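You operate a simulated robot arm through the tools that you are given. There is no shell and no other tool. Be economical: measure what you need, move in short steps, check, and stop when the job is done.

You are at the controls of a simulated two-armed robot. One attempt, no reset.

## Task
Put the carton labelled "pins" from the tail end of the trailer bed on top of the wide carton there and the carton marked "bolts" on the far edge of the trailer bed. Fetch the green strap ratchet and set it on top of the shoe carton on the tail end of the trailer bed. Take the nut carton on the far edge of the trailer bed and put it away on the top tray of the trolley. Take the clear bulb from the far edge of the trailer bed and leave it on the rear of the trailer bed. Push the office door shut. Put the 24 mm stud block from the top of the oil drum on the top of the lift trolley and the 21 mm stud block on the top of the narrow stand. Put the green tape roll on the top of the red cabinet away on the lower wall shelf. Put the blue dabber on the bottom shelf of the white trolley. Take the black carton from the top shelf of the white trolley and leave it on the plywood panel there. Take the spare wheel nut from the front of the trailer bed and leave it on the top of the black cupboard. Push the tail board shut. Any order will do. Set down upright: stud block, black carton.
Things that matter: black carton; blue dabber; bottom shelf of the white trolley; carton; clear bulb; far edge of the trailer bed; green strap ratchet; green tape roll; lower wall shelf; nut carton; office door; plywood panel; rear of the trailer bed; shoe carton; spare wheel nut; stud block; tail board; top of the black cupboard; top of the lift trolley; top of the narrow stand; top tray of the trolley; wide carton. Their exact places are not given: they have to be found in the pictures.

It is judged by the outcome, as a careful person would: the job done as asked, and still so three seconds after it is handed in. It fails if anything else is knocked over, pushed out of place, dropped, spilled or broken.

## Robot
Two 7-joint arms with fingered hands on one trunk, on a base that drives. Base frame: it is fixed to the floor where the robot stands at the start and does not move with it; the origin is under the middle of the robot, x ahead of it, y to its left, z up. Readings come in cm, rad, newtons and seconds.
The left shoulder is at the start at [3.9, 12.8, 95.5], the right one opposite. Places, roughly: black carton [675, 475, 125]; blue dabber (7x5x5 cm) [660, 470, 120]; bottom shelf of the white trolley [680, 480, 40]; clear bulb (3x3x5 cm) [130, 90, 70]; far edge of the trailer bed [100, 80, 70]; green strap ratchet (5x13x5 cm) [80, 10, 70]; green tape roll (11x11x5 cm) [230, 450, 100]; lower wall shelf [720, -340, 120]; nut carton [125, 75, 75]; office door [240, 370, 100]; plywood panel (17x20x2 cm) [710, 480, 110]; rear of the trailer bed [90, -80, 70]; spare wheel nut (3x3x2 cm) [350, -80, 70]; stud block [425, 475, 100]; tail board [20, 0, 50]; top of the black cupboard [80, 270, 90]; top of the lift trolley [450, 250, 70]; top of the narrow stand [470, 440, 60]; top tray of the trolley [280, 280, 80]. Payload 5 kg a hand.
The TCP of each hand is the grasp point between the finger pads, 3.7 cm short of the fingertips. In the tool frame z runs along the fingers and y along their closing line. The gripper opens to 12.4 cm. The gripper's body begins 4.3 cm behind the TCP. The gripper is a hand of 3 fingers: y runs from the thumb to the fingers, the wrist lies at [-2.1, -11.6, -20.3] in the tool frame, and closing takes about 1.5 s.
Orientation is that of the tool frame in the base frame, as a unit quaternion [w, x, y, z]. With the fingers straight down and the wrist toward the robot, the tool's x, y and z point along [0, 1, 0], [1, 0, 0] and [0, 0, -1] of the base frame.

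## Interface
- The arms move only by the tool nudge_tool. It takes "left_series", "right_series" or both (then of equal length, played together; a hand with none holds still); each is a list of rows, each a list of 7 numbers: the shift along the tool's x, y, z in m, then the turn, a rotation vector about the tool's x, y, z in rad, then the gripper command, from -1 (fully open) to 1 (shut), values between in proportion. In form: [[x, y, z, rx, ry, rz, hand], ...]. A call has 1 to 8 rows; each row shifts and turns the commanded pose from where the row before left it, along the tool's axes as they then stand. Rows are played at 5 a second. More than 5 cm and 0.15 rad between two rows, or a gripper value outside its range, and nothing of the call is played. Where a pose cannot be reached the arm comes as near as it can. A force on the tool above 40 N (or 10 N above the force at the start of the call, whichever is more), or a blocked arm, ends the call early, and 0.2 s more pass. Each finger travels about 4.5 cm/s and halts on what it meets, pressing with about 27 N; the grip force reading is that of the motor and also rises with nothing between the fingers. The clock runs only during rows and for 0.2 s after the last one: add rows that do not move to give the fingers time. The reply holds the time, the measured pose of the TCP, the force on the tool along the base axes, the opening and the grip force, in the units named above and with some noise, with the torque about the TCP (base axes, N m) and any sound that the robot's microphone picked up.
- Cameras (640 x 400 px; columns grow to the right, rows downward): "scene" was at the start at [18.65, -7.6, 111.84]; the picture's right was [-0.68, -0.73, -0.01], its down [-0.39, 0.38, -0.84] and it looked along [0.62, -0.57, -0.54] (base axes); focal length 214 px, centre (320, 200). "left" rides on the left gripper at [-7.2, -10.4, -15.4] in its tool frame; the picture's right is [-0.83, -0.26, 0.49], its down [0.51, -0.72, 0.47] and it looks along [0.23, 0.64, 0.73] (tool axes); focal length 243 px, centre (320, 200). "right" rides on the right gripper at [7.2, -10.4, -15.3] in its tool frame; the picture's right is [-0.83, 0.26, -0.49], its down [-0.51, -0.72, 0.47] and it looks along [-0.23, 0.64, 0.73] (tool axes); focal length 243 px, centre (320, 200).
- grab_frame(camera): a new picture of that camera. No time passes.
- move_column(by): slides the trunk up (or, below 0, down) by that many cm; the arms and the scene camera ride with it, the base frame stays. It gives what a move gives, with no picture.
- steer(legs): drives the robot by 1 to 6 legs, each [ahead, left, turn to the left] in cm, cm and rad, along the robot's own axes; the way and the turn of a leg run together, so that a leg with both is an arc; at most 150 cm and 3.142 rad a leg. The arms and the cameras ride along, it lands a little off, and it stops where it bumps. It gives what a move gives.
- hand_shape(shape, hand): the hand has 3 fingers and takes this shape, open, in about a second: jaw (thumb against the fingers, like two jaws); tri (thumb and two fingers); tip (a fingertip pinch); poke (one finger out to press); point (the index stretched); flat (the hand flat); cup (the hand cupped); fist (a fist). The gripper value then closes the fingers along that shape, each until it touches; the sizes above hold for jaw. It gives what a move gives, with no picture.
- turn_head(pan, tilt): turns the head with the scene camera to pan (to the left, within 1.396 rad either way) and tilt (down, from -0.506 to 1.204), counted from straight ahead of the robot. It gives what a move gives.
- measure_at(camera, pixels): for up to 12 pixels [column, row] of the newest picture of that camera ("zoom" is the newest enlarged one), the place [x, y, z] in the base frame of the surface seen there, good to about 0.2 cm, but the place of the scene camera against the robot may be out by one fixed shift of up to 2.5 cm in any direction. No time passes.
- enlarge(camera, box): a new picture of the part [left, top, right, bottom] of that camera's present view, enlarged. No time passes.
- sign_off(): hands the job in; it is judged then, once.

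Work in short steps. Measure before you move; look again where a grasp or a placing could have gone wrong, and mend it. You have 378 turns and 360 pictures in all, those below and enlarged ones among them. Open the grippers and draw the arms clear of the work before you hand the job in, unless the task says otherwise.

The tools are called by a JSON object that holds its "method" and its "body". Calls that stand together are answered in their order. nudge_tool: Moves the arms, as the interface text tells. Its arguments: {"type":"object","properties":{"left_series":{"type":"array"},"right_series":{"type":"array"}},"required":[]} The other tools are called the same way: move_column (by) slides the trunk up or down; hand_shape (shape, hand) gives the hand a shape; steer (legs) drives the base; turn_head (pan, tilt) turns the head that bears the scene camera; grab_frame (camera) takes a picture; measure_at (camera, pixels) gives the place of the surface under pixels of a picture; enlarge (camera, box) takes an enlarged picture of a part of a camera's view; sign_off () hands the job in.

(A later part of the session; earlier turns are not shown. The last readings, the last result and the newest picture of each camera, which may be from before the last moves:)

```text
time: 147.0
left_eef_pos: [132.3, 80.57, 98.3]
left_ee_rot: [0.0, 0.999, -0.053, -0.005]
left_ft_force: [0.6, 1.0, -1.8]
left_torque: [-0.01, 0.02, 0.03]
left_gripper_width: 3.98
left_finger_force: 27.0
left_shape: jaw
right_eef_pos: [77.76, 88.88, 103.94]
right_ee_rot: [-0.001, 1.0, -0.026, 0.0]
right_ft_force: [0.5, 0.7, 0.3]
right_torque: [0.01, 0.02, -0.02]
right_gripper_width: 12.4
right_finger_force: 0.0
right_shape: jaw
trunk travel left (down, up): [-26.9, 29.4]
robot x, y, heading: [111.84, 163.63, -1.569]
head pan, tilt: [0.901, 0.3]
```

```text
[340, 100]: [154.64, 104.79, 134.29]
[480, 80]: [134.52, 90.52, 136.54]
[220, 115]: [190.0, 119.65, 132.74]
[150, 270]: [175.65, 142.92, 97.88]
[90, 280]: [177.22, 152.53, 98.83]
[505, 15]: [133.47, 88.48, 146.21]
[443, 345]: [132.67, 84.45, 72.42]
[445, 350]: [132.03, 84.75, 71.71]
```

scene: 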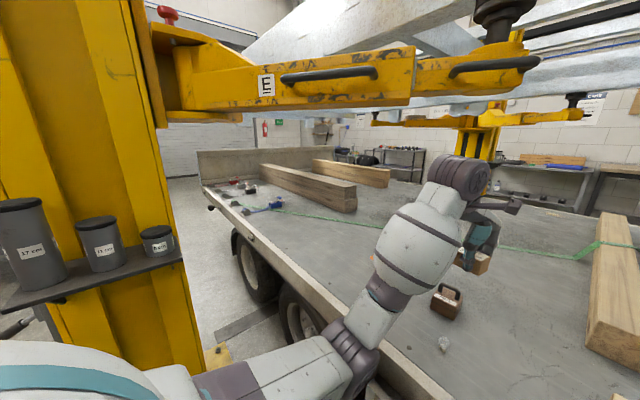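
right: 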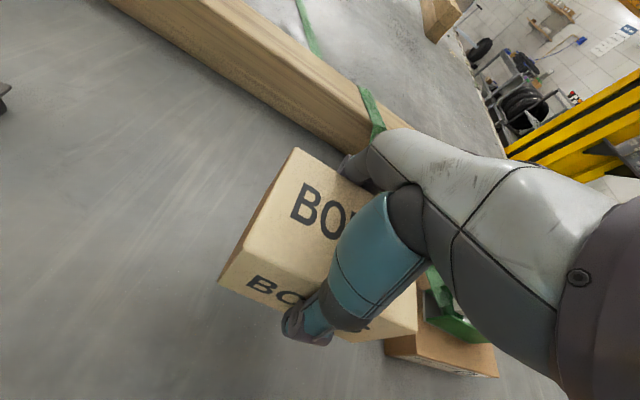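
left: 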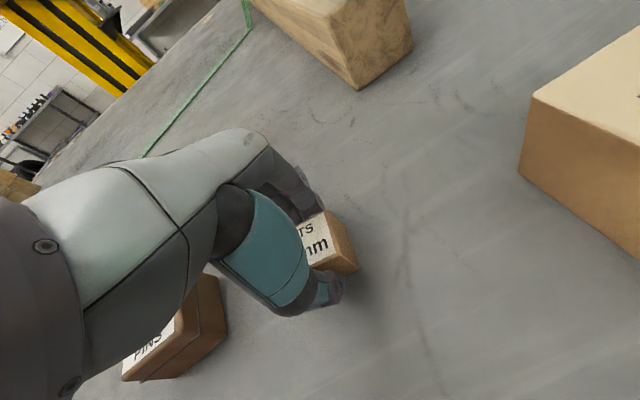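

Both arms here would crowd each other, so I deliver the nut carton first. Back off, slide clear of the post, turn to face +x and look.

{"method": "steer", "body": {"legs": [[-25, 0, 0], [0, -65, 0], [0, 0, 1.57]]}}

{"method": "turn_head", "body": {"pan": 0.45, "tilt": 0.25}}

{"method": "grab_frame", "body": {"camera": "scene"}}

{"method": "measure_at", "body": {"camera": "scene", "pixels": [[320, 250], [320, 200], [320, 160], [250, 200], [250, 160], [200, 200], [400, 200], [400, 250], [450, 300], [250, 300], [360, 160], [150, 200]]}}

```text
time: 155.8
left_eef_pos: [130.83, 207.58, 98.31]
left_ee_rot: [0.003, 0.748, 0.664, -0.003]
left_ft_force: [0.8, 0.0, -1.7]
left_torque: [-0.05, 0.01, -0.01]
left_gripper_width: 3.95
left_finger_force: 27.3
left_shape: jaw
right_eef_pos: [121.88, 153.04, 103.57]
right_ee_rot: [0.0, 0.729, 0.685, 0.0]
right_ft_force: [0.6, 0.1, 0.2]
right_torque: [0.0, 0.01, 0.03]
right_gripper_width: 12.39
right_finger_force: 0.0
right_shape: jaw
trunk travel left (down, up): [-26.9, 29.4]
robot x, y, heading: [47.76, 188.2, -0.005]
head pan, tilt: [0.901, 0.3]
```

```text
time: 156.7
left_eef_pos: [130.88, 207.61, 98.53]
left_ee_rot: [0.004, 0.748, 0.664, -0.004]
left_ft_force: [-0.6, -0.3, -2.4]
left_torque: [-0.03, 0.05, -0.01]
left_gripper_width: 3.96
left_finger_force: 27.4
left_shape: jaw
right_eef_pos: [121.82, 153.08, 103.8]
right_ee_rot: [-0.001, 0.729, 0.685, -0.001]
right_ft_force: [-0.1, 0.2, 1.0]
right_torque: [-0.01, 0.0, 0.02]
right_gripper_width: 12.39
right_finger_force: 0.0
right_shape: jaw
trunk travel left (down, up): [-26.9, 29.4]
robot x, y, heading: [47.69, 188.27, -0.006]
head pan, tilt: [0.45, 0.25]
```

```text
284 pictures are left
```

scene: 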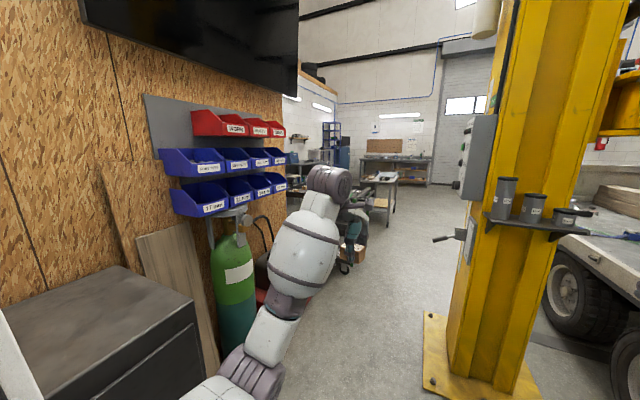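

```text
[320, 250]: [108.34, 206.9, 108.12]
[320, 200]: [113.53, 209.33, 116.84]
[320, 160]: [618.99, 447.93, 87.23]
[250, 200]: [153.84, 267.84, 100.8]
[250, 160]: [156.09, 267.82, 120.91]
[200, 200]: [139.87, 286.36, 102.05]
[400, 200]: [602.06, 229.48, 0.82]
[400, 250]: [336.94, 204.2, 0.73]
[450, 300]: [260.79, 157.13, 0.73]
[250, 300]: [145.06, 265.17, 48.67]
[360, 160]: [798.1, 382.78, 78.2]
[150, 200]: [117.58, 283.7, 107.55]
```

Bring the right hand inward, then drive forward between post and wall at y≈208.

{"method": "nudge_tool", "body": {"right_series": [[0.045, 0, 0, 0, 0, 0, -1], [0.045, 0, 0, 0, 0, 0, -1], [0.045, 0, 0, 0, 0, 0, -1], [0.045, 0, 0, 0, 0, 0, -1]]}}

{"method": "steer", "body": {"legs": [[0, 20, 0], [110, 0, 0]]}}

{"method": "grab_frame", "body": {"camera": "scene"}}

{"method": "measure_at", "body": {"camera": "scene", "pixels": [[320, 250], [320, 200], [320, 160], [250, 200], [250, 160], [200, 200], [400, 200], [400, 250], [450, 300], [150, 300], [360, 160], [150, 200]]}}

```text
time: 157.7
left_eef_pos: [130.85, 207.74, 98.37]
left_ee_rot: [0.004, 0.747, 0.665, -0.003]
left_ft_force: [0.7, 0.5, -1.9]
left_torque: [-0.04, 0.0, -0.02]
left_gripper_width: 3.95
left_finger_force: 27.1
left_shape: jaw
right_eef_pos: [123.15, 171.44, 103.94]
right_ee_rot: [0.001, 0.729, 0.685, 0.0]
right_ft_force: [1.0, 0.1, -0.1]
right_torque: [-0.03, 0.01, 0.03]
right_gripper_width: 12.41
right_finger_force: 0.0
right_shape: jaw
trunk travel left (down, up): [-26.9, 29.4]
robot x, y, heading: [47.34, 188.18, -0.01]
head pan, tilt: [0.45, 0.25]
```

```text
time: 159.0
left_eef_pos: [129.98, 220.19, 98.19]
left_ee_rot: [0.005, 0.747, 0.665, -0.005]
left_ft_force: [-0.5, 1.5, -2.1]
left_torque: [-0.08, -0.03, -0.05]
left_gripper_width: 3.94
left_finger_force: 27.5
left_shape: jaw
right_eef_pos: [122.18, 184.14, 104.04]
right_ee_rot: [0.001, 0.729, 0.685, 0.0]
right_ft_force: [0.1, 1.3, 1.9]
right_torque: [-0.06, -0.05, -0.02]
right_gripper_width: 12.37
right_finger_force: 0.1
right_shape: jaw
trunk travel left (down, up): [-26.9, 29.4]
robot x, y, heading: [46.64, 200.3, -0.006]
head pan, tilt: [0.45, 0.25]
stopped in leg 1: the robot was blocked; the commanded pose is now the measured one
```

```text
283 pictures are left
```

scene: 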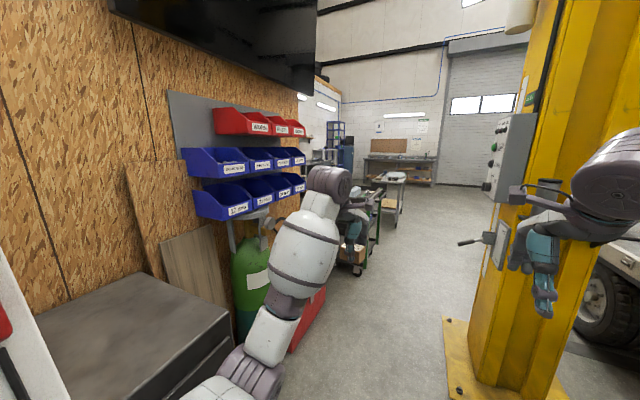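

```text
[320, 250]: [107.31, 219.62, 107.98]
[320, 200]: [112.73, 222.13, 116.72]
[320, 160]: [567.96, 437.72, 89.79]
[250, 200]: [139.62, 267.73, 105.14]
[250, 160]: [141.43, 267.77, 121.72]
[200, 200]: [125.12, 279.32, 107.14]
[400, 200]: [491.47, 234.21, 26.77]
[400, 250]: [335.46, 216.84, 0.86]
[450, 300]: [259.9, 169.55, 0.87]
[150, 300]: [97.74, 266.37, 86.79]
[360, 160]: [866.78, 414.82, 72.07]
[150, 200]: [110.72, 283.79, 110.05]
```

The red/white pole blocks on the left. Pull the right hand back, go forward to x≈100, strafe left, then go on.

{"method": "nudge_tool", "body": {"right_series": [[0, -0.045, 0, 0, 0, 0, -1], [0, -0.045, 0, 0, 0, 0, -1], [0, -0.03, 0, 0, 0, 0, -1]]}}

{"method": "steer", "body": {"legs": [[0, -9, 0], [53, 0, 0], [0, 22, 0], [45, 0, 0]]}}

{"method": "grab_frame", "body": {"camera": "scene"}}

```text
time: 159.8
left_eef_pos: [130.02, 219.88, 98.39]
left_ee_rot: [0.004, 0.747, 0.665, -0.004]
left_ft_force: [0.2, -0.4, -1.6]
left_torque: [-0.01, 0.01, 0.03]
left_gripper_width: 3.94
left_finger_force: 26.8
left_shape: jaw
right_eef_pos: [109.79, 184.49, 104.03]
right_ee_rot: [-0.001, 0.728, 0.685, 0.001]
right_ft_force: [-0.3, 0.3, -0.3]
right_torque: [-0.03, -0.01, 0.01]
right_gripper_width: 12.38
right_finger_force: 0.0
right_shape: jaw
trunk travel left (down, up): [-26.9, 29.4]
robot x, y, heading: [46.78, 200.64, -0.003]
head pan, tilt: [0.45, 0.25]
```

```text
time: 164.6
left_eef_pos: [182.95, 226.89, 98.3]
left_ee_rot: [0.004, 0.743, 0.669, -0.005]
left_ft_force: [0.6, 0.0, -4.2]
left_torque: [-0.04, 0.09, -0.04]
left_gripper_width: 3.98
left_finger_force: 27.1
left_shape: jaw
right_eef_pos: [163.08, 191.2, 103.97]
right_ee_rot: [-0.001, 0.724, 0.689, 0.001]
right_ft_force: [1.2, -0.1, 0.7]
right_torque: [-0.01, 0.04, 0.0]
right_gripper_width: 12.38
right_finger_force: 0.1
right_shape: jaw
trunk travel left (down, up): [-26.9, 29.4]
robot x, y, heading: [99.33, 206.24, 0.0]
head pan, tilt: [0.45, 0.25]
stopped in leg 3: the robot was blocked; the commanded pose is now the measured one
```

```text
282 pictures are left
```

scene: 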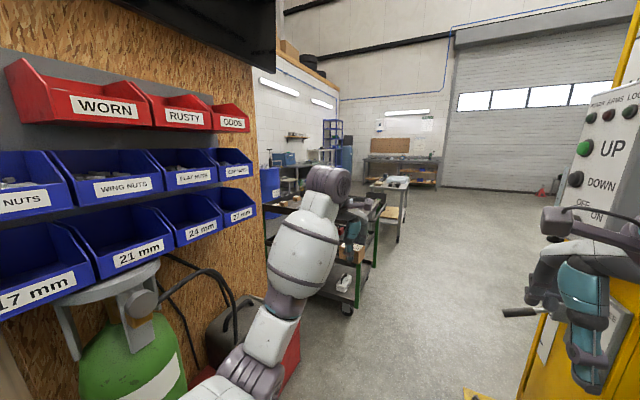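

Blocked again on the left; check the clearance of the post's control box, lever and the toolbox.

{"method": "measure_at", "body": {"camera": "scene", "pixels": [[505, 312], [545, 312], [570, 130], [600, 200], [540, 350], [470, 395], [295, 350], [345, 300], [370, 240], [210, 330], [350, 250], [265, 215]]}}

{"method": "turn_head", "body": {"pan": 0.5, "tilt": 0.8}}

{"method": "grab_frame", "body": {"camera": "scene"}}

```text
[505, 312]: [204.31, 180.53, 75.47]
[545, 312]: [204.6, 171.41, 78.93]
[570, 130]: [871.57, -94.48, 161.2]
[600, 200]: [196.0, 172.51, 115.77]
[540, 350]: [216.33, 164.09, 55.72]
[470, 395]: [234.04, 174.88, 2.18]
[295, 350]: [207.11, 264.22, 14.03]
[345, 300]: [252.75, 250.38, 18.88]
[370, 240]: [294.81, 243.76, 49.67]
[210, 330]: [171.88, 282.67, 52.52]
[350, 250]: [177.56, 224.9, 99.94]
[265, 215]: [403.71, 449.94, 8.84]
```

```text
time: 165.6
left_eef_pos: [182.67, 226.65, 98.35]
left_ee_rot: [0.005, 0.743, 0.669, -0.003]
left_ft_force: [-1.2, 0.0, -2.5]
left_torque: [0.0, -0.01, -0.01]
left_gripper_width: 3.96
left_finger_force: 27.2
left_shape: jaw
right_eef_pos: [162.91, 191.1, 104.14]
right_ee_rot: [0.0, 0.726, 0.688, 0.001]
right_ft_force: [0.5, -0.1, -0.6]
right_torque: [-0.02, 0.05, 0.02]
right_gripper_width: 12.42
right_finger_force: 0.1
right_shape: jaw
trunk travel left (down, up): [-26.9, 29.4]
robot x, y, heading: [99.56, 206.25, 0.003]
head pan, tilt: [0.499, 0.799]
```

```text
281 pictures are left
```

scene: 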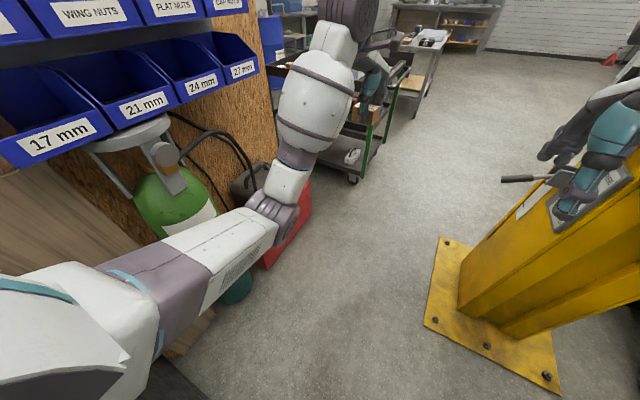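

Go forward 36, strafe left 9, then ahead to pass the post.

{"method": "steer", "body": {"legs": [[36, -1, 0], [0, 10, 0], [60, 0, 0]]}}

{"method": "turn_head", "body": {"pan": 0.5, "tilt": 0.5}}

{"method": "grab_frame", "body": {"camera": "scene"}}

```text
time: 168.1
left_eef_pos: [217.07, 224.48, 99.39]
left_ee_rot: [0.01, 0.751, 0.66, 0.0]
left_ft_force: [-0.2, -0.1, -2.2]
left_torque: [-0.01, 0.02, 0.02]
left_gripper_width: 3.97
left_finger_force: 26.8
left_shape: jaw
right_eef_pos: [196.27, 188.9, 105.44]
right_ee_rot: [0.012, 0.734, 0.679, 0.007]
right_ft_force: [0.0, -0.6, 0.1]
right_torque: [0.02, -0.02, 0.0]
right_gripper_width: 12.38
right_finger_force: 0.0
right_shape: jaw
trunk travel left (down, up): [-26.9, 29.4]
robot x, y, heading: [134.68, 205.49, -0.02]
head pan, tilt: [0.499, 0.799]
stopped in leg 2: the robot was blocked; the commanded pose is now the measured one
```

```text
time: 168.9
left_eef_pos: [217.0, 224.68, 99.91]
left_ee_rot: [0.012, 0.75, 0.662, 0.003]
left_ft_force: [0.3, -0.4, -1.9]
left_torque: [-0.01, 0.01, -0.01]
left_gripper_width: 3.93
left_finger_force: 27.2
left_shape: jaw
right_eef_pos: [196.1, 189.03, 105.36]
right_ee_rot: [0.012, 0.733, 0.68, 0.007]
right_ft_force: [-0.1, -0.1, 0.3]
right_torque: [0.02, 0.0, 0.02]
right_gripper_width: 12.38
right_finger_force: 0.0
right_shape: jaw
trunk travel left (down, up): [-26.9, 29.4]
robot x, y, heading: [135.2, 205.33, -0.022]
head pan, tilt: [0.499, 0.499]
```

```text
280 pictures are left
```

scene: 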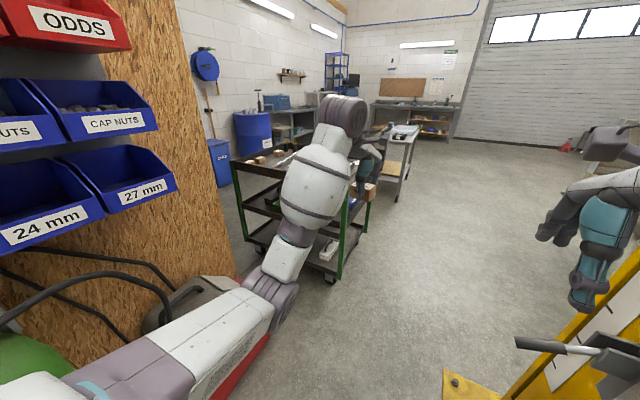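

Probably the cupboard's corner. Step away slightly, go further ahead, then strafe left.

{"method": "steer", "body": {"legs": [[24, -1, 0.02], [0, 12, 0], [60, 0, 0]]}}

{"method": "grab_frame", "body": {"camera": "scene"}}

```text
time: 169.7
left_eef_pos: [217.78, 223.52, 99.34]
left_ee_rot: [0.009, 0.754, 0.657, 0.0]
left_ft_force: [0.3, 0.3, -1.8]
left_torque: [0.03, 0.04, 0.01]
left_gripper_width: 3.99
left_finger_force: 26.8
left_shape: jaw
right_eef_pos: [196.48, 188.0, 105.34]
right_ee_rot: [0.012, 0.738, 0.675, 0.008]
right_ft_force: [-0.1, 1.5, 0.7]
right_torque: [0.01, 0.01, 0.02]
right_gripper_width: 12.4
right_finger_force: 0.1
right_shape: jaw
trunk travel left (down, up): [-26.9, 29.4]
robot x, y, heading: [135.41, 205.25, -0.029]
head pan, tilt: [0.499, 0.499]
stopped in leg 1: the robot was blocked; the commanded pose is now the measured one
```

```text
279 pictures are left
```

scene: 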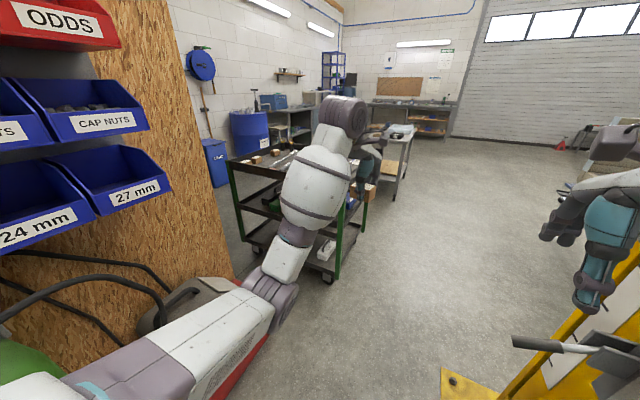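

Look to the right to see what touches.

{"method": "turn_head", "body": {"pan": -0.6, "tilt": 0.6}}

{"method": "grab_frame", "body": {"camera": "scene"}}

{"method": "turn_head", "body": {"pan": 1.2, "tilt": 0.9}}

{"method": "grab_frame", "body": {"camera": "scene"}}

```text
time: 171.0
left_eef_pos: [217.69, 223.74, 99.72]
left_ee_rot: [0.012, 0.753, 0.658, 0.002]
left_ft_force: [-0.4, -0.3, -2.1]
left_torque: [-0.03, 0.0, 0.0]
left_gripper_width: 3.93
left_finger_force: 26.8
left_shape: jaw
right_eef_pos: [196.49, 187.96, 105.36]
right_ee_rot: [0.011, 0.737, 0.676, 0.007]
right_ft_force: [0.9, 0.0, -0.1]
right_torque: [-0.01, 0.0, 0.02]
right_gripper_width: 12.41
right_finger_force: 0.1
right_shape: jaw
trunk travel left (down, up): [-26.9, 29.4]
robot x, y, heading: [135.36, 205.37, -0.027]
head pan, tilt: [-0.6, 0.6]
```

```text
278 pictures are left
```

scene: 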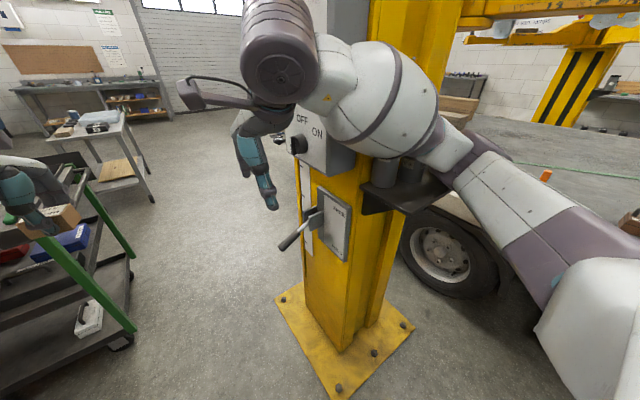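

```text
time: 172.8
left_eef_pos: [217.71, 223.73, 99.85]
left_ee_rot: [0.011, 0.754, 0.657, 0.002]
left_ft_force: [0.9, 0.8, -2.3]
left_torque: [-0.02, 0.0, 0.0]
left_gripper_width: 3.97
left_finger_force: 27.0
left_shape: jaw
right_eef_pos: [196.52, 187.98, 105.39]
right_ee_rot: [0.011, 0.737, 0.676, 0.006]
right_ft_force: [-1.0, -0.3, 0.3]
right_torque: [-0.01, 0.03, 0.02]
right_gripper_width: 12.39
right_finger_force: 0.0
right_shape: jaw
trunk travel left (down, up): [-26.9, 29.4]
robot x, y, heading: [135.28, 205.22, -0.026]
head pan, tilt: [1.201, 0.901]
```

```text
277 pictures are left
```

scene: 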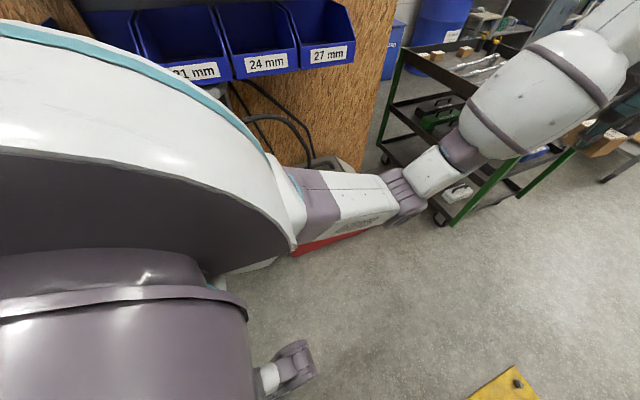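

The right elbow is against the post's control box and over its cups. Back straight out 30 cm, then check.

{"method": "steer", "body": {"legs": [[-30, 0, 0]]}}

{"method": "turn_head", "body": {"pan": -0.6, "tilt": 0.5}}

{"method": "grab_frame", "body": {"camera": "scene"}}

```text
time: 174.8
left_eef_pos: [189.31, 224.15, 98.3]
left_ee_rot: [0.003, 0.753, 0.658, -0.004]
left_ft_force: [-0.5, 0.3, -1.4]
left_torque: [0.01, 0.01, 0.02]
left_gripper_width: 3.95
left_finger_force: 27.0
left_shape: jaw
right_eef_pos: [168.16, 188.43, 104.15]
right_ee_rot: [0.003, 0.737, 0.676, 0.001]
right_ft_force: [-0.4, -0.1, -0.5]
right_torque: [0.01, 0.03, -0.02]
right_gripper_width: 12.38
right_finger_force: 0.1
right_shape: jaw
trunk travel left (down, up): [-26.9, 29.4]
robot x, y, heading: [105.63, 206.25, -0.032]
head pan, tilt: [1.201, 0.901]
```

```text
time: 176.6
left_eef_pos: [189.17, 224.09, 98.32]
left_ee_rot: [0.003, 0.753, 0.658, -0.003]
left_ft_force: [0.3, -0.1, -1.7]
left_torque: [-0.05, 0.0, -0.02]
left_gripper_width: 3.95
left_finger_force: 27.0
left_shape: jaw
right_eef_pos: [168.17, 188.41, 104.15]
right_ee_rot: [0.003, 0.737, 0.676, 0.002]
right_ft_force: [0.7, -0.1, 0.5]
right_torque: [-0.02, -0.01, -0.04]
right_gripper_width: 12.37
right_finger_force: 0.1
right_shape: jaw
trunk travel left (down, up): [-26.9, 29.4]
robot x, y, heading: [105.57, 206.57, -0.029]
head pan, tilt: [-0.6, 0.499]
```

```text
276 pictures are left
```

scene: 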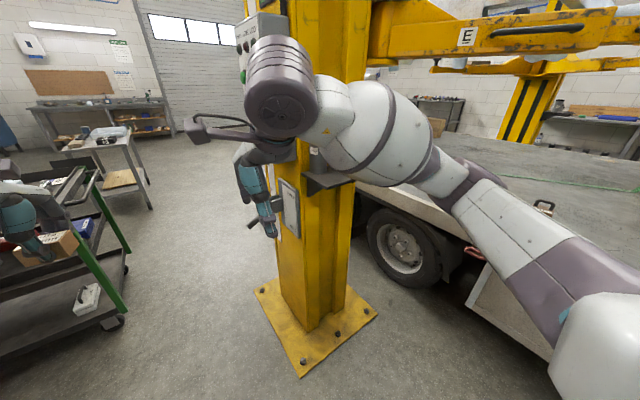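

Extend the right arm forward and inward so its elbow tucks in; then check the cups.

{"method": "nudge_tool", "body": {"right_series": [[0.025, 0.04, 0, 0, 0, 0, 0.5], [0.025, 0.04, 0, 0, 0, 0, 0.5], [0.02, 0.042, 0, 0, 0, 0, 0.5], [0.02, 0.042, 0, 0, 0, 0, 0.5], [0.01, 0.045, 0, 0, 0, 0, 0.5], [0, 0.04, 0, 0, 0, 0, 0.5]]}}

{"method": "grab_frame", "body": {"camera": "scene"}}

```text
time: 178.0
left_eef_pos: [189.41, 224.01, 98.32]
left_ee_rot: [0.004, 0.753, 0.658, -0.004]
left_ft_force: [-0.3, 0.0, -3.4]
left_torque: [-0.04, 0.0, 0.0]
left_gripper_width: 3.99
left_finger_force: 27.1
left_shape: jaw
right_eef_pos: [193.97, 196.08, 104.26]
right_ee_rot: [0.003, 0.736, 0.676, 0.002]
right_ft_force: [0.6, 0.3, -0.3]
right_torque: [-0.01, 0.03, 0.01]
right_gripper_width: 3.16
right_finger_force: 0.0
right_shape: jaw
trunk travel left (down, up): [-26.9, 29.4]
robot x, y, heading: [105.3, 205.91, -0.029]
head pan, tilt: [-0.6, 0.499]
```

```text
275 pictures are left
```

scene: 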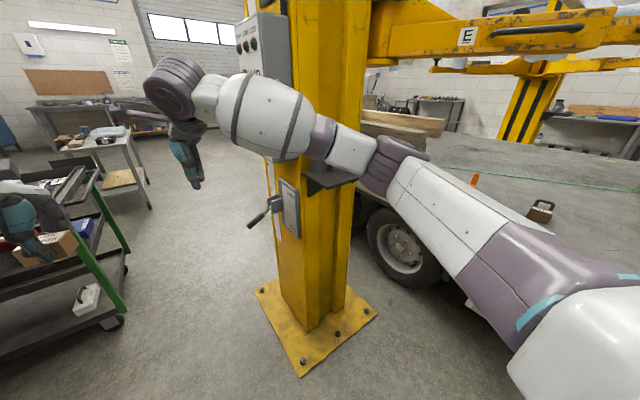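

Back up 25 cm more for an unobstructed look at the cups.

{"method": "steer", "body": {"legs": [[-28, -4, 0.03]]}}

{"method": "turn_head", "body": {"pan": -0.4, "tilt": 0.3}}

{"method": "grab_frame", "body": {"camera": "scene"}}

```text
time: 179.2
left_eef_pos: [182.3, 223.08, 98.85]
left_ee_rot: [0.006, 0.754, 0.657, -0.002]
left_ft_force: [-0.9, -0.4, -1.9]
left_torque: [0.03, 0.01, 0.02]
left_gripper_width: 3.97
left_finger_force: 26.5
left_shape: jaw
right_eef_pos: [186.69, 195.09, 104.91]
right_ee_rot: [0.005, 0.737, 0.676, 0.006]
right_ft_force: [-0.5, -0.6, 0.4]
right_torque: [0.04, -0.03, 0.03]
right_gripper_width: 3.1
right_finger_force: 0.1
right_shape: jaw
trunk travel left (down, up): [-26.9, 29.4]
robot x, y, heading: [98.83, 204.85, -0.033]
head pan, tilt: [-0.6, 0.499]
stopped in leg 1: the robot was blocked; the commanded pose is now the measured one
```

```text
time: 180.0
left_eef_pos: [182.54, 222.92, 98.44]
left_ee_rot: [0.006, 0.754, 0.657, -0.003]
left_ft_force: [-1.0, -0.1, -2.2]
left_torque: [-0.04, 0.0, 0.01]
left_gripper_width: 3.95
left_finger_force: 27.0
left_shape: jaw
right_eef_pos: [187.09, 195.25, 104.3]
right_ee_rot: [0.004, 0.737, 0.676, 0.004]
right_ft_force: [-1.1, 0.2, 0.0]
right_torque: [-0.01, 0.03, -0.02]
right_gripper_width: 3.13
right_finger_force: 0.0
right_shape: jaw
trunk travel left (down, up): [-26.9, 29.4]
robot x, y, heading: [98.67, 205.59, -0.029]
head pan, tilt: [-0.4, 0.3]
```

```text
274 pictures are left
```

scene: 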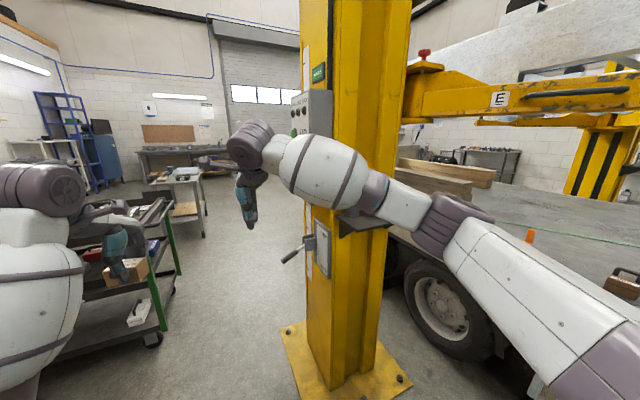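

Raise the right hand 12 cm to see under the arm.

{"method": "nudge_tool", "body": {"right_series": [[0, 0, -0.04, 0, 0, 0, 0.5], [0, 0, -0.04, 0, 0, 0, 0.5], [0, 0, -0.04, 0, 0, 0, 0.5]]}}

{"method": "grab_frame", "body": {"camera": "scene"}}

{"method": "enlarge", "body": {"camera": "scene", "box": [280, 120, 440, 260]}}

```text
time: 180.8
left_eef_pos: [182.33, 223.1, 98.63]
left_ee_rot: [0.006, 0.753, 0.658, -0.002]
left_ft_force: [0.5, 0.3, -2.6]
left_torque: [-0.02, -0.03, -0.03]
left_gripper_width: 3.94
left_finger_force: 27.1
left_shape: jaw
right_eef_pos: [186.91, 195.42, 116.5]
right_ee_rot: [0.004, 0.737, 0.676, 0.003]
right_ft_force: [0.1, -0.8, -0.5]
right_torque: [-0.02, 0.0, -0.04]
right_gripper_width: 3.1
right_finger_force: 0.1
right_shape: jaw
trunk travel left (down, up): [-26.9, 29.4]
robot x, y, heading: [98.63, 205.55, -0.023]
head pan, tilt: [-0.4, 0.3]
```

```text
273 pictures are left
```

scene: 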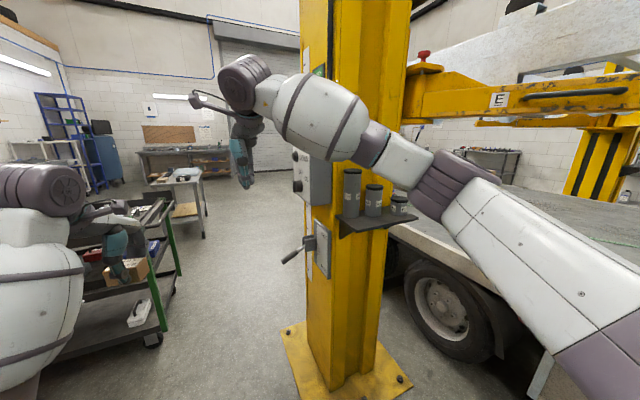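

```text
2.86 times, centred on (360, 190) of scene
```

zoom: 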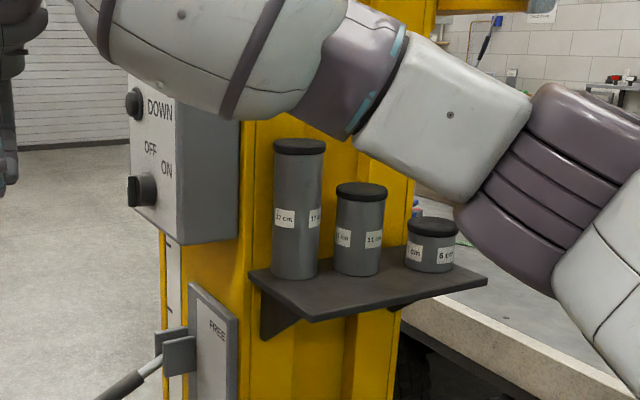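

All cups still stand. Measure the arm and control box clearances.

{"method": "measure_at", "body": {"camera": "scene", "pixels": [[440, 195], [400, 170], [365, 160], [330, 125], [300, 130], [315, 170], [298, 185], [352, 180], [285, 262], [480, 240], [350, 222]]}}

```text
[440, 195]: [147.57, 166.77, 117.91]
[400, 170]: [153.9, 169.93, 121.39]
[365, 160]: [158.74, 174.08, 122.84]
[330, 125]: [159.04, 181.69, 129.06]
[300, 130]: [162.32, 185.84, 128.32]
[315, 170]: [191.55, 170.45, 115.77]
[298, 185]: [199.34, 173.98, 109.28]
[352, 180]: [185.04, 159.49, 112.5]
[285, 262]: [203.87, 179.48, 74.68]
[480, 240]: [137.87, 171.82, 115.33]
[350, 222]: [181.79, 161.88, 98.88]
```

The elbow bulges out 39 cm. I straighten the right arm: lower the hand to z≈88 and extend it to ~93 cm ahead.

{"method": "nudge_tool", "body": {"right_series": [[-0.01, 0.01, 0.04, 0, 0, 0, 0.5], [-0.01, 0.01, 0.04, 0, 0, 0, 0.5], [-0.01, 0.01, 0.04, 0, 0, 0, 0.5], [-0.01, 0.01, 0.04, 0, 0, 0, 0.5], [-0.01, 0.01, 0.04, 0, 0, 0, 0.5], [-0.01, 0.01, 0.04, 0, 0, 0, 0.5], [0, 0.01, 0.04, 0, 0, 0, 0.5]]}}

{"method": "grab_frame", "body": {"camera": "scene"}}

```text
time: 182.4
left_eef_pos: [182.57, 223.09, 98.46]
left_ee_rot: [0.004, 0.753, 0.657, -0.003]
left_ft_force: [0.4, 0.3, -2.6]
left_torque: [-0.03, 0.03, 0.0]
left_gripper_width: 3.96
left_finger_force: 26.8
left_shape: jaw
right_eef_pos: [193.96, 188.67, 88.29]
right_ee_rot: [0.003, 0.737, 0.676, 0.004]
right_ft_force: [-0.7, -0.6, 0.4]
right_torque: [0.0, 0.01, -0.01]
right_gripper_width: 3.11
right_finger_force: 0.0
right_shape: jaw
trunk travel left (down, up): [-26.9, 29.4]
robot x, y, heading: [98.27, 204.99, -0.025]
head pan, tilt: [-0.4, 0.3]
```

```text
271 pictures are left
```

scene: 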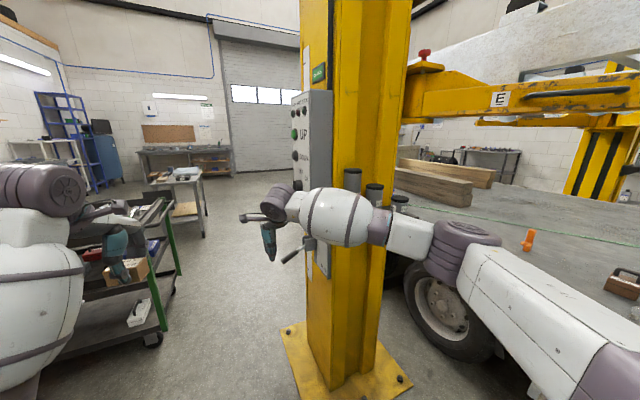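

Measure the elbow and forearm again.

{"method": "measure_at", "body": {"camera": "scene", "pixels": [[465, 250], [450, 275], [400, 245], [345, 235], [300, 205], [285, 200], [500, 260], [560, 330]]}}

```text
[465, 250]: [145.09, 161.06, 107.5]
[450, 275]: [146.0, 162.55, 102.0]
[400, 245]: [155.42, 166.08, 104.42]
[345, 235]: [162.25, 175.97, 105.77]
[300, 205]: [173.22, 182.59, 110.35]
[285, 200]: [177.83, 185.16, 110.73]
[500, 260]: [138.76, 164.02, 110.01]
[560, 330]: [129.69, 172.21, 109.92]
```

The elbow sticks out even more, so this gap is not passable. I'll go the other way round the trailer instead, taking the bulb with me: back out to (50, 190) and turn to face the bed again.

{"method": "steer", "body": {"legs": [[0, -15, 0.025], [-50, 0, 0], [0, 0, -1.57]]}}

{"method": "nudge_tool", "body": {"right_series": [[0, -0.04, -0.02, 0, 0, 0, -1], [0, -0.04, -0.02, 0, 0, 0, -1], [0, -0.04, -0.02, 0, 0, 0, -1]], "left_series": [[0.045, 0, 0, 0, 0, 0, 1], [0.045, 0, 0, 0, 0, 0, 1], [0.045, 0, 0, 0, 0, 0, 1]]}}

```text
time: 190.2
left_eef_pos: [66.85, 107.14, 98.44]
left_ee_rot: [0.001, 0.998, -0.06, -0.005]
left_ft_force: [-0.5, -0.4, -1.9]
left_torque: [0.03, -0.03, -0.01]
left_gripper_width: 3.93
left_finger_force: 26.8
left_shape: jaw
right_eef_pos: [32.66, 95.37, 88.48]
right_ee_rot: [0.005, 0.999, -0.035, 0.001]
right_ft_force: [0.2, -0.1, 0.3]
right_torque: [-0.01, -0.01, 0.0]
right_gripper_width: 3.1
right_finger_force: 0.0
right_shape: jaw
trunk travel left (down, up): [-26.9, 29.4]
robot x, y, heading: [47.83, 190.81, -1.585]
head pan, tilt: [-0.4, 0.3]
```

```text
time: 191.0
left_eef_pos: [80.21, 105.77, 98.42]
left_ee_rot: [0.002, 0.998, -0.062, -0.006]
left_ft_force: [1.2, -0.3, -1.9]
left_torque: [0.01, 0.05, 0.01]
left_gripper_width: 3.93
left_finger_force: 26.8
left_shape: jaw
right_eef_pos: [33.63, 107.46, 94.38]
right_ee_rot: [0.006, 0.999, -0.034, -0.001]
right_ft_force: [0.6, -0.3, -0.2]
right_torque: [-0.01, 0.02, -0.05]
right_gripper_width: 10.19
right_finger_force: 0.1
right_shape: jaw
trunk travel left (down, up): [-26.9, 29.4]
robot x, y, heading: [47.67, 190.68, -1.582]
head pan, tilt: [-0.4, 0.3]
```

Left hand a bit more to the left, then move to (112, 163).

{"method": "nudge_tool", "body": {"left_series": [[0.045, 0, 0, 0, 0, 0, 1], [0.04, 0, 0, 0, 0, 0, 1]]}}

{"method": "steer", "body": {"legs": [[0, 62, 0.012], [26, 0, 0]]}}

{"method": "turn_head", "body": {"pan": 0.4, "tilt": 0.6}}

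{"method": "grab_frame", "body": {"camera": "scene"}}

{"method": "grab_frame", "body": {"camera": "right"}}

```text
time: 191.6
left_eef_pos: [88.67, 104.58, 98.19]
left_ee_rot: [0.002, 0.998, -0.061, -0.006]
left_ft_force: [-0.3, -0.2, -2.4]
left_torque: [0.02, 0.04, 0.04]
left_gripper_width: 3.91
left_finger_force: 27.3
left_shape: jaw
right_eef_pos: [33.55, 107.32, 94.25]
right_ee_rot: [0.005, 0.999, -0.034, -0.001]
right_ft_force: [-0.6, 0.0, 0.6]
right_torque: [-0.01, 0.01, -0.01]
right_gripper_width: 12.34
right_finger_force: 0.0
right_shape: jaw
trunk travel left (down, up): [-26.9, 29.4]
robot x, y, heading: [48.05, 190.66, -1.583]
head pan, tilt: [-0.4, 0.3]
```

```text
time: 196.5
left_eef_pos: [152.63, 79.21, 98.15]
left_ee_rot: [0.001, 0.999, -0.047, -0.006]
left_ft_force: [-0.1, -0.6, -2.9]
left_torque: [0.01, 0.04, -0.04]
left_gripper_width: 3.92
left_finger_force: 27.3
left_shape: jaw
right_eef_pos: [97.36, 80.29, 94.41]
right_ee_rot: [0.005, 1.0, -0.021, 0.0]
right_ft_force: [-0.1, 0.1, -0.6]
right_torque: [0.0, -0.01, -0.01]
right_gripper_width: 12.35
right_finger_force: 0.1
right_shape: jaw
trunk travel left (down, up): [-26.9, 29.4]
robot x, y, heading: [109.53, 163.96, -1.554]
head pan, tilt: [-0.4, 0.3]
```

```text
time: 197.6
left_eef_pos: [152.63, 79.21, 98.28]
left_ee_rot: [0.001, 0.999, -0.047, -0.005]
left_ft_force: [0.3, -0.5, -2.6]
left_torque: [-0.01, 0.08, 0.03]
left_gripper_width: 3.92
left_finger_force: 26.7
left_shape: jaw
right_eef_pos: [97.5, 80.36, 94.27]
right_ee_rot: [0.005, 1.0, -0.022, 0.0]
right_ft_force: [0.0, 0.4, -0.6]
right_torque: [-0.01, 0.01, 0.0]
right_gripper_width: 12.38
right_finger_force: 0.1
right_shape: jaw
trunk travel left (down, up): [-26.9, 29.4]
robot x, y, heading: [109.2, 164.0, -1.556]
head pan, tilt: [0.4, 0.6]
```

```text
270 pictures are left
```

scene: 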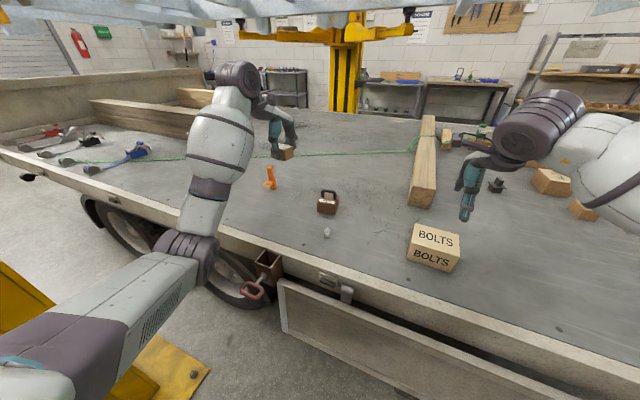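

```text
269 pictures are left
```

right: 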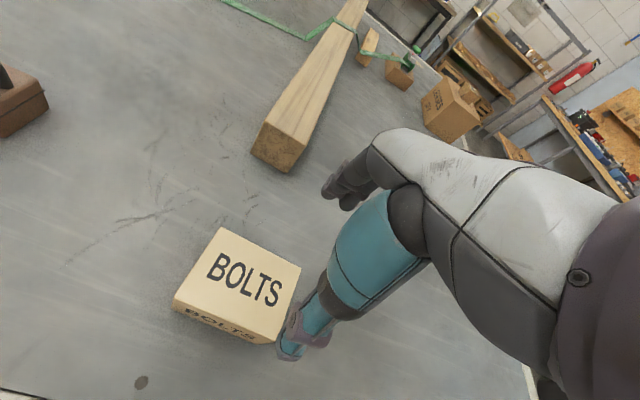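

Bring the right hand over the bulb at ~(132.8, 87).

{"method": "nudge_tool", "body": {"right_series": [[0.0437, -0.0103, 0, 0, 0, 0, -1], [0.0437, -0.0103, 0, 0, 0, 0, -1], [0.0437, -0.0103, 0, 0, 0, 0, -1], [0.0437, -0.0103, 0, 0, 0, 0, -1], [0.0437, -0.0103, 0, 0, 0, 0, -1], [0.0437, -0.0103, 0, 0, 0, 0, -1], [0.0437, -0.0103, 0, 0, 0, 0, -0.3]]}}

{"method": "grab_frame", "body": {"camera": "right"}}

{"method": "grab_frame", "body": {"camera": "scene"}}

```text
time: 199.2
left_eef_pos: [152.77, 79.19, 98.28]
left_ee_rot: [0.002, 0.999, -0.047, -0.006]
left_ft_force: [-0.4, 0.7, -2.6]
left_torque: [0.01, 0.06, -0.01]
left_gripper_width: 3.91
left_finger_force: 27.2
left_shape: jaw
right_eef_pos: [128.46, 86.23, 94.16]
right_ee_rot: [0.006, 1.0, -0.021, -0.001]
right_ft_force: [0.4, -0.5, 0.5]
right_torque: [-0.02, 0.03, 0.0]
right_gripper_width: 8.91
right_finger_force: 0.0
right_shape: jaw
trunk travel left (down, up): [-26.9, 29.4]
robot x, y, heading: [109.23, 164.26, -1.554]
head pan, tilt: [0.4, 0.6]
```

```text
268 pictures are left
```

right: 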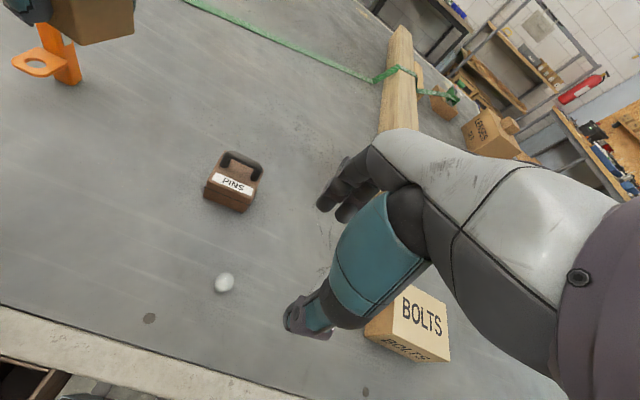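

```text
267 pictures are left
```

scene: 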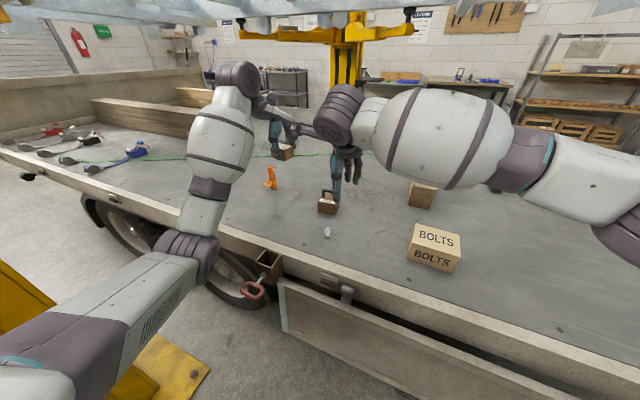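

Zoom and measure the bulb.

{"method": "enlarge", "body": {"camera": "right", "box": [194, 262, 254, 302]}}

{"method": "measure_at", "body": {"camera": "right", "pixels": [[224, 282], [218, 285], [230, 278], [216, 288], [224, 275], [226, 290]]}}

```text
10.00 times, centred on (224, 282) of right
```

zoom: 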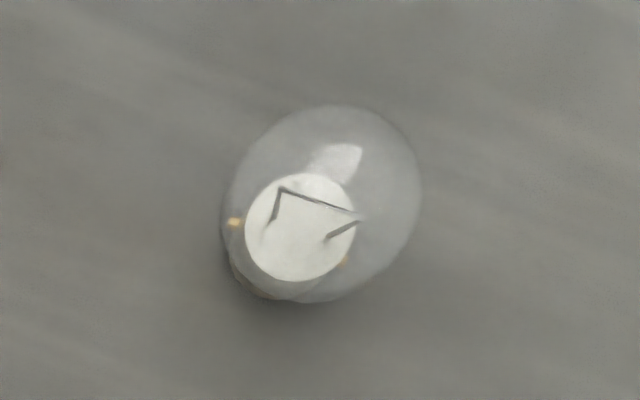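

```text
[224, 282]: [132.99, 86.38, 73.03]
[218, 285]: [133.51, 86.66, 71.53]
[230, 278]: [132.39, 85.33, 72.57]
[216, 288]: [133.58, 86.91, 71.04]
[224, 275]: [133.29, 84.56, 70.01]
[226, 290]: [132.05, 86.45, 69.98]
```

Bulb axis at ~(133.2, 86.6). Move over and descend to z≈74.4 with the hand part open.

{"method": "nudge_tool", "body": {"right_series": [[0.0473, -0.0058, 0, 0, 0, 0, -0.2], [0, 0, 0.04, 0, 0, 0, -0.2], [0, 0, 0.04, 0, 0, 0, -0.2], [0, 0, 0.03, 0, 0, 0, -0.2], [0, 0, 0, 0, 0, 0, -0.2]]}}

{"method": "grab_frame", "body": {"camera": "right"}}

```text
time: 200.4
left_eef_pos: [152.51, 79.13, 98.31]
left_ee_rot: [0.002, 0.999, -0.047, -0.006]
left_ft_force: [0.0, -0.1, -2.4]
left_torque: [0.01, 0.01, 0.01]
left_gripper_width: 3.9
left_finger_force: 26.9
left_shape: jaw
right_eef_pos: [133.02, 86.55, 83.21]
right_ee_rot: [0.006, 1.0, -0.021, -0.001]
right_ft_force: [-0.5, 0.0, -0.5]
right_torque: [-0.01, -0.03, 0.0]
right_gripper_width: 7.45
right_finger_force: 0.2
right_shape: jaw
trunk travel left (down, up): [-26.9, 29.4]
robot x, y, heading: [109.51, 164.07, -1.556]
head pan, tilt: [0.4, 0.6]
```

```text
265 pictures are left
```

right: 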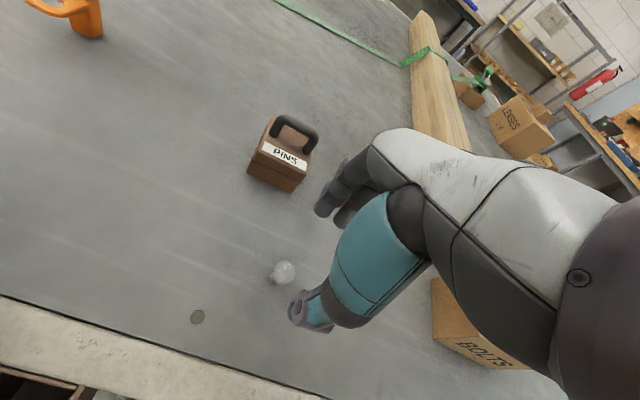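

Aligned (expected pixel ≈(290,271)). Descend 8.9 cm and close.

{"method": "nudge_tool", "body": {"right_series": [[0, 0, 0.045, 0, 0, 0, -0.2], [0, 0, 0.043, 0, 0, 0, -0.2], [0, 0, 0, 0, 0, 0, 0.2], [0, 0, 0, 0, 0, 0, 0.4], [0, 0, 0, 0, 0, 0, 0.6], [0, 0, 0, 0, 0, 0, 0.6], [0, 0, 0, 0, 0, 0, 0.6], [0, 0, 0, 0, 0, 0, 0.6]]}}

{"method": "grab_frame", "body": {"camera": "right"}}

```text
time: 202.2
left_eef_pos: [152.61, 79.12, 98.15]
left_ee_rot: [0.001, 0.999, -0.047, -0.004]
left_ft_force: [-0.1, 0.3, -2.9]
left_torque: [0.01, -0.02, -0.01]
left_gripper_width: 3.92
left_finger_force: 27.4
left_shape: jaw
right_eef_pos: [133.13, 86.53, 74.34]
right_ee_rot: [0.005, 1.0, -0.021, -0.001]
right_ft_force: [-0.8, 0.4, -0.2]
right_torque: [0.02, 0.02, -0.01]
right_gripper_width: 2.52
right_finger_force: 0.1
right_shape: jaw
trunk travel left (down, up): [-26.9, 29.4]
robot x, y, heading: [109.7, 164.28, -1.562]
head pan, tilt: [0.4, 0.6]
```

```text
264 pictures are left
```

right: 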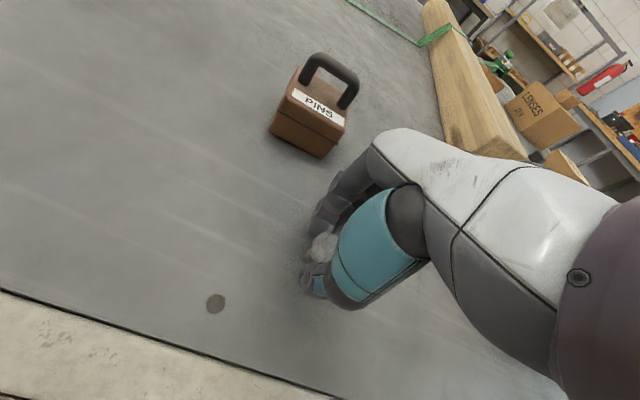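

Close in small steps, watching the grip force.

{"method": "nudge_tool", "body": {"right_series": [[0, 0, 0, 0, 0, 0, 0.66], [0, 0, 0, 0, 0, 0, 0.7], [0, 0, 0, 0, 0, 0, 0.75], [0, 0, 0, 0, 0, 0, 0.75]]}}

```text
time: 203.2
left_eef_pos: [152.57, 79.18, 98.29]
left_ee_rot: [0.002, 0.999, -0.047, -0.006]
left_ft_force: [-0.1, 0.1, -2.3]
left_torque: [0.0, 0.03, 0.01]
left_gripper_width: 3.93
left_finger_force: 26.3
left_shape: jaw
right_eef_pos: [133.19, 86.38, 74.41]
right_ee_rot: [0.005, 1.0, -0.022, 0.0]
right_ft_force: [-0.7, 0.2, 0.0]
right_torque: [0.01, -0.01, -0.02]
right_gripper_width: 1.58
right_finger_force: 0.0
right_shape: jaw
trunk travel left (down, up): [-26.9, 29.4]
robot x, y, heading: [109.45, 164.34, -1.557]
head pan, tilt: [0.4, 0.6]
```

No force yet; zoom to see the bulb in the fingers.

{"method": "enlarge", "body": {"camera": "right", "box": [270, 190, 370, 310]}}

{"method": "enlarge", "body": {"camera": "scene", "box": [260, 130, 420, 250]}}

```text
3.33 times, centred on (320, 250) of right
```

zoom: 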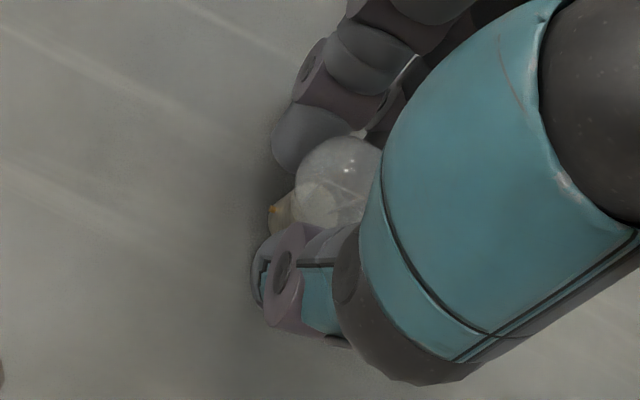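

```text
3.33 times, centred on (340, 190) of scene
```

zoom: 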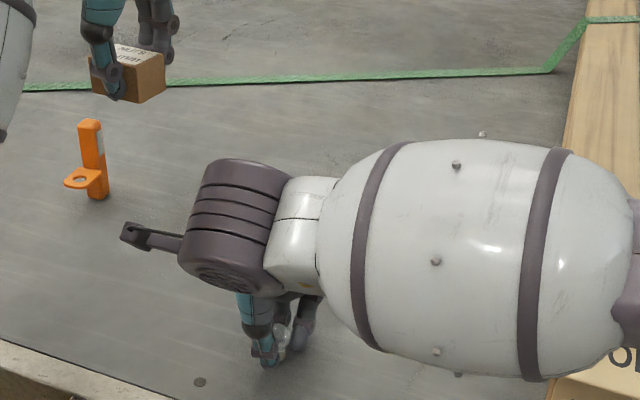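

The bulb is between the fingers around its neck. Close further.

{"method": "nudge_tool", "body": {"right_series": [[0, 0, 0, 0, 0, 0, 0.8], [0, 0, 0, 0, 0, 0, 0.85], [0, 0, 0, 0, 0, 0, 0.9], [0, 0, 0, 0, 0, 0, 0.95], [0, 0, 0, 0, 0, 0, 0.95]]}}

{"method": "enlarge", "body": {"camera": "right", "box": [270, 190, 370, 310]}}

```text
time: 204.4
left_eef_pos: [152.67, 79.06, 98.24]
left_ee_rot: [0.002, 0.999, -0.047, -0.005]
left_ft_force: [-0.6, 0.6, -2.1]
left_torque: [0.01, -0.01, -0.01]
left_gripper_width: 3.9
left_finger_force: 27.2
left_shape: jaw
right_eef_pos: [133.08, 86.43, 74.46]
right_ee_rot: [0.005, 1.0, -0.021, -0.001]
right_ft_force: [-0.2, -0.3, -0.3]
right_torque: [0.02, -0.01, -0.01]
right_gripper_width: 0.59
right_finger_force: 13.7
right_shape: jaw
trunk travel left (down, up): [-26.9, 29.4]
robot x, y, heading: [109.23, 164.27, -1.559]
head pan, tilt: [0.4, 0.6]
```

```text
3.33 times, centred on (320, 250) of right
```

zoom: 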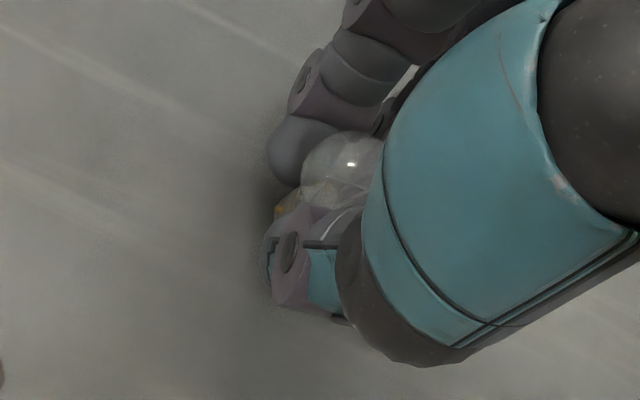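

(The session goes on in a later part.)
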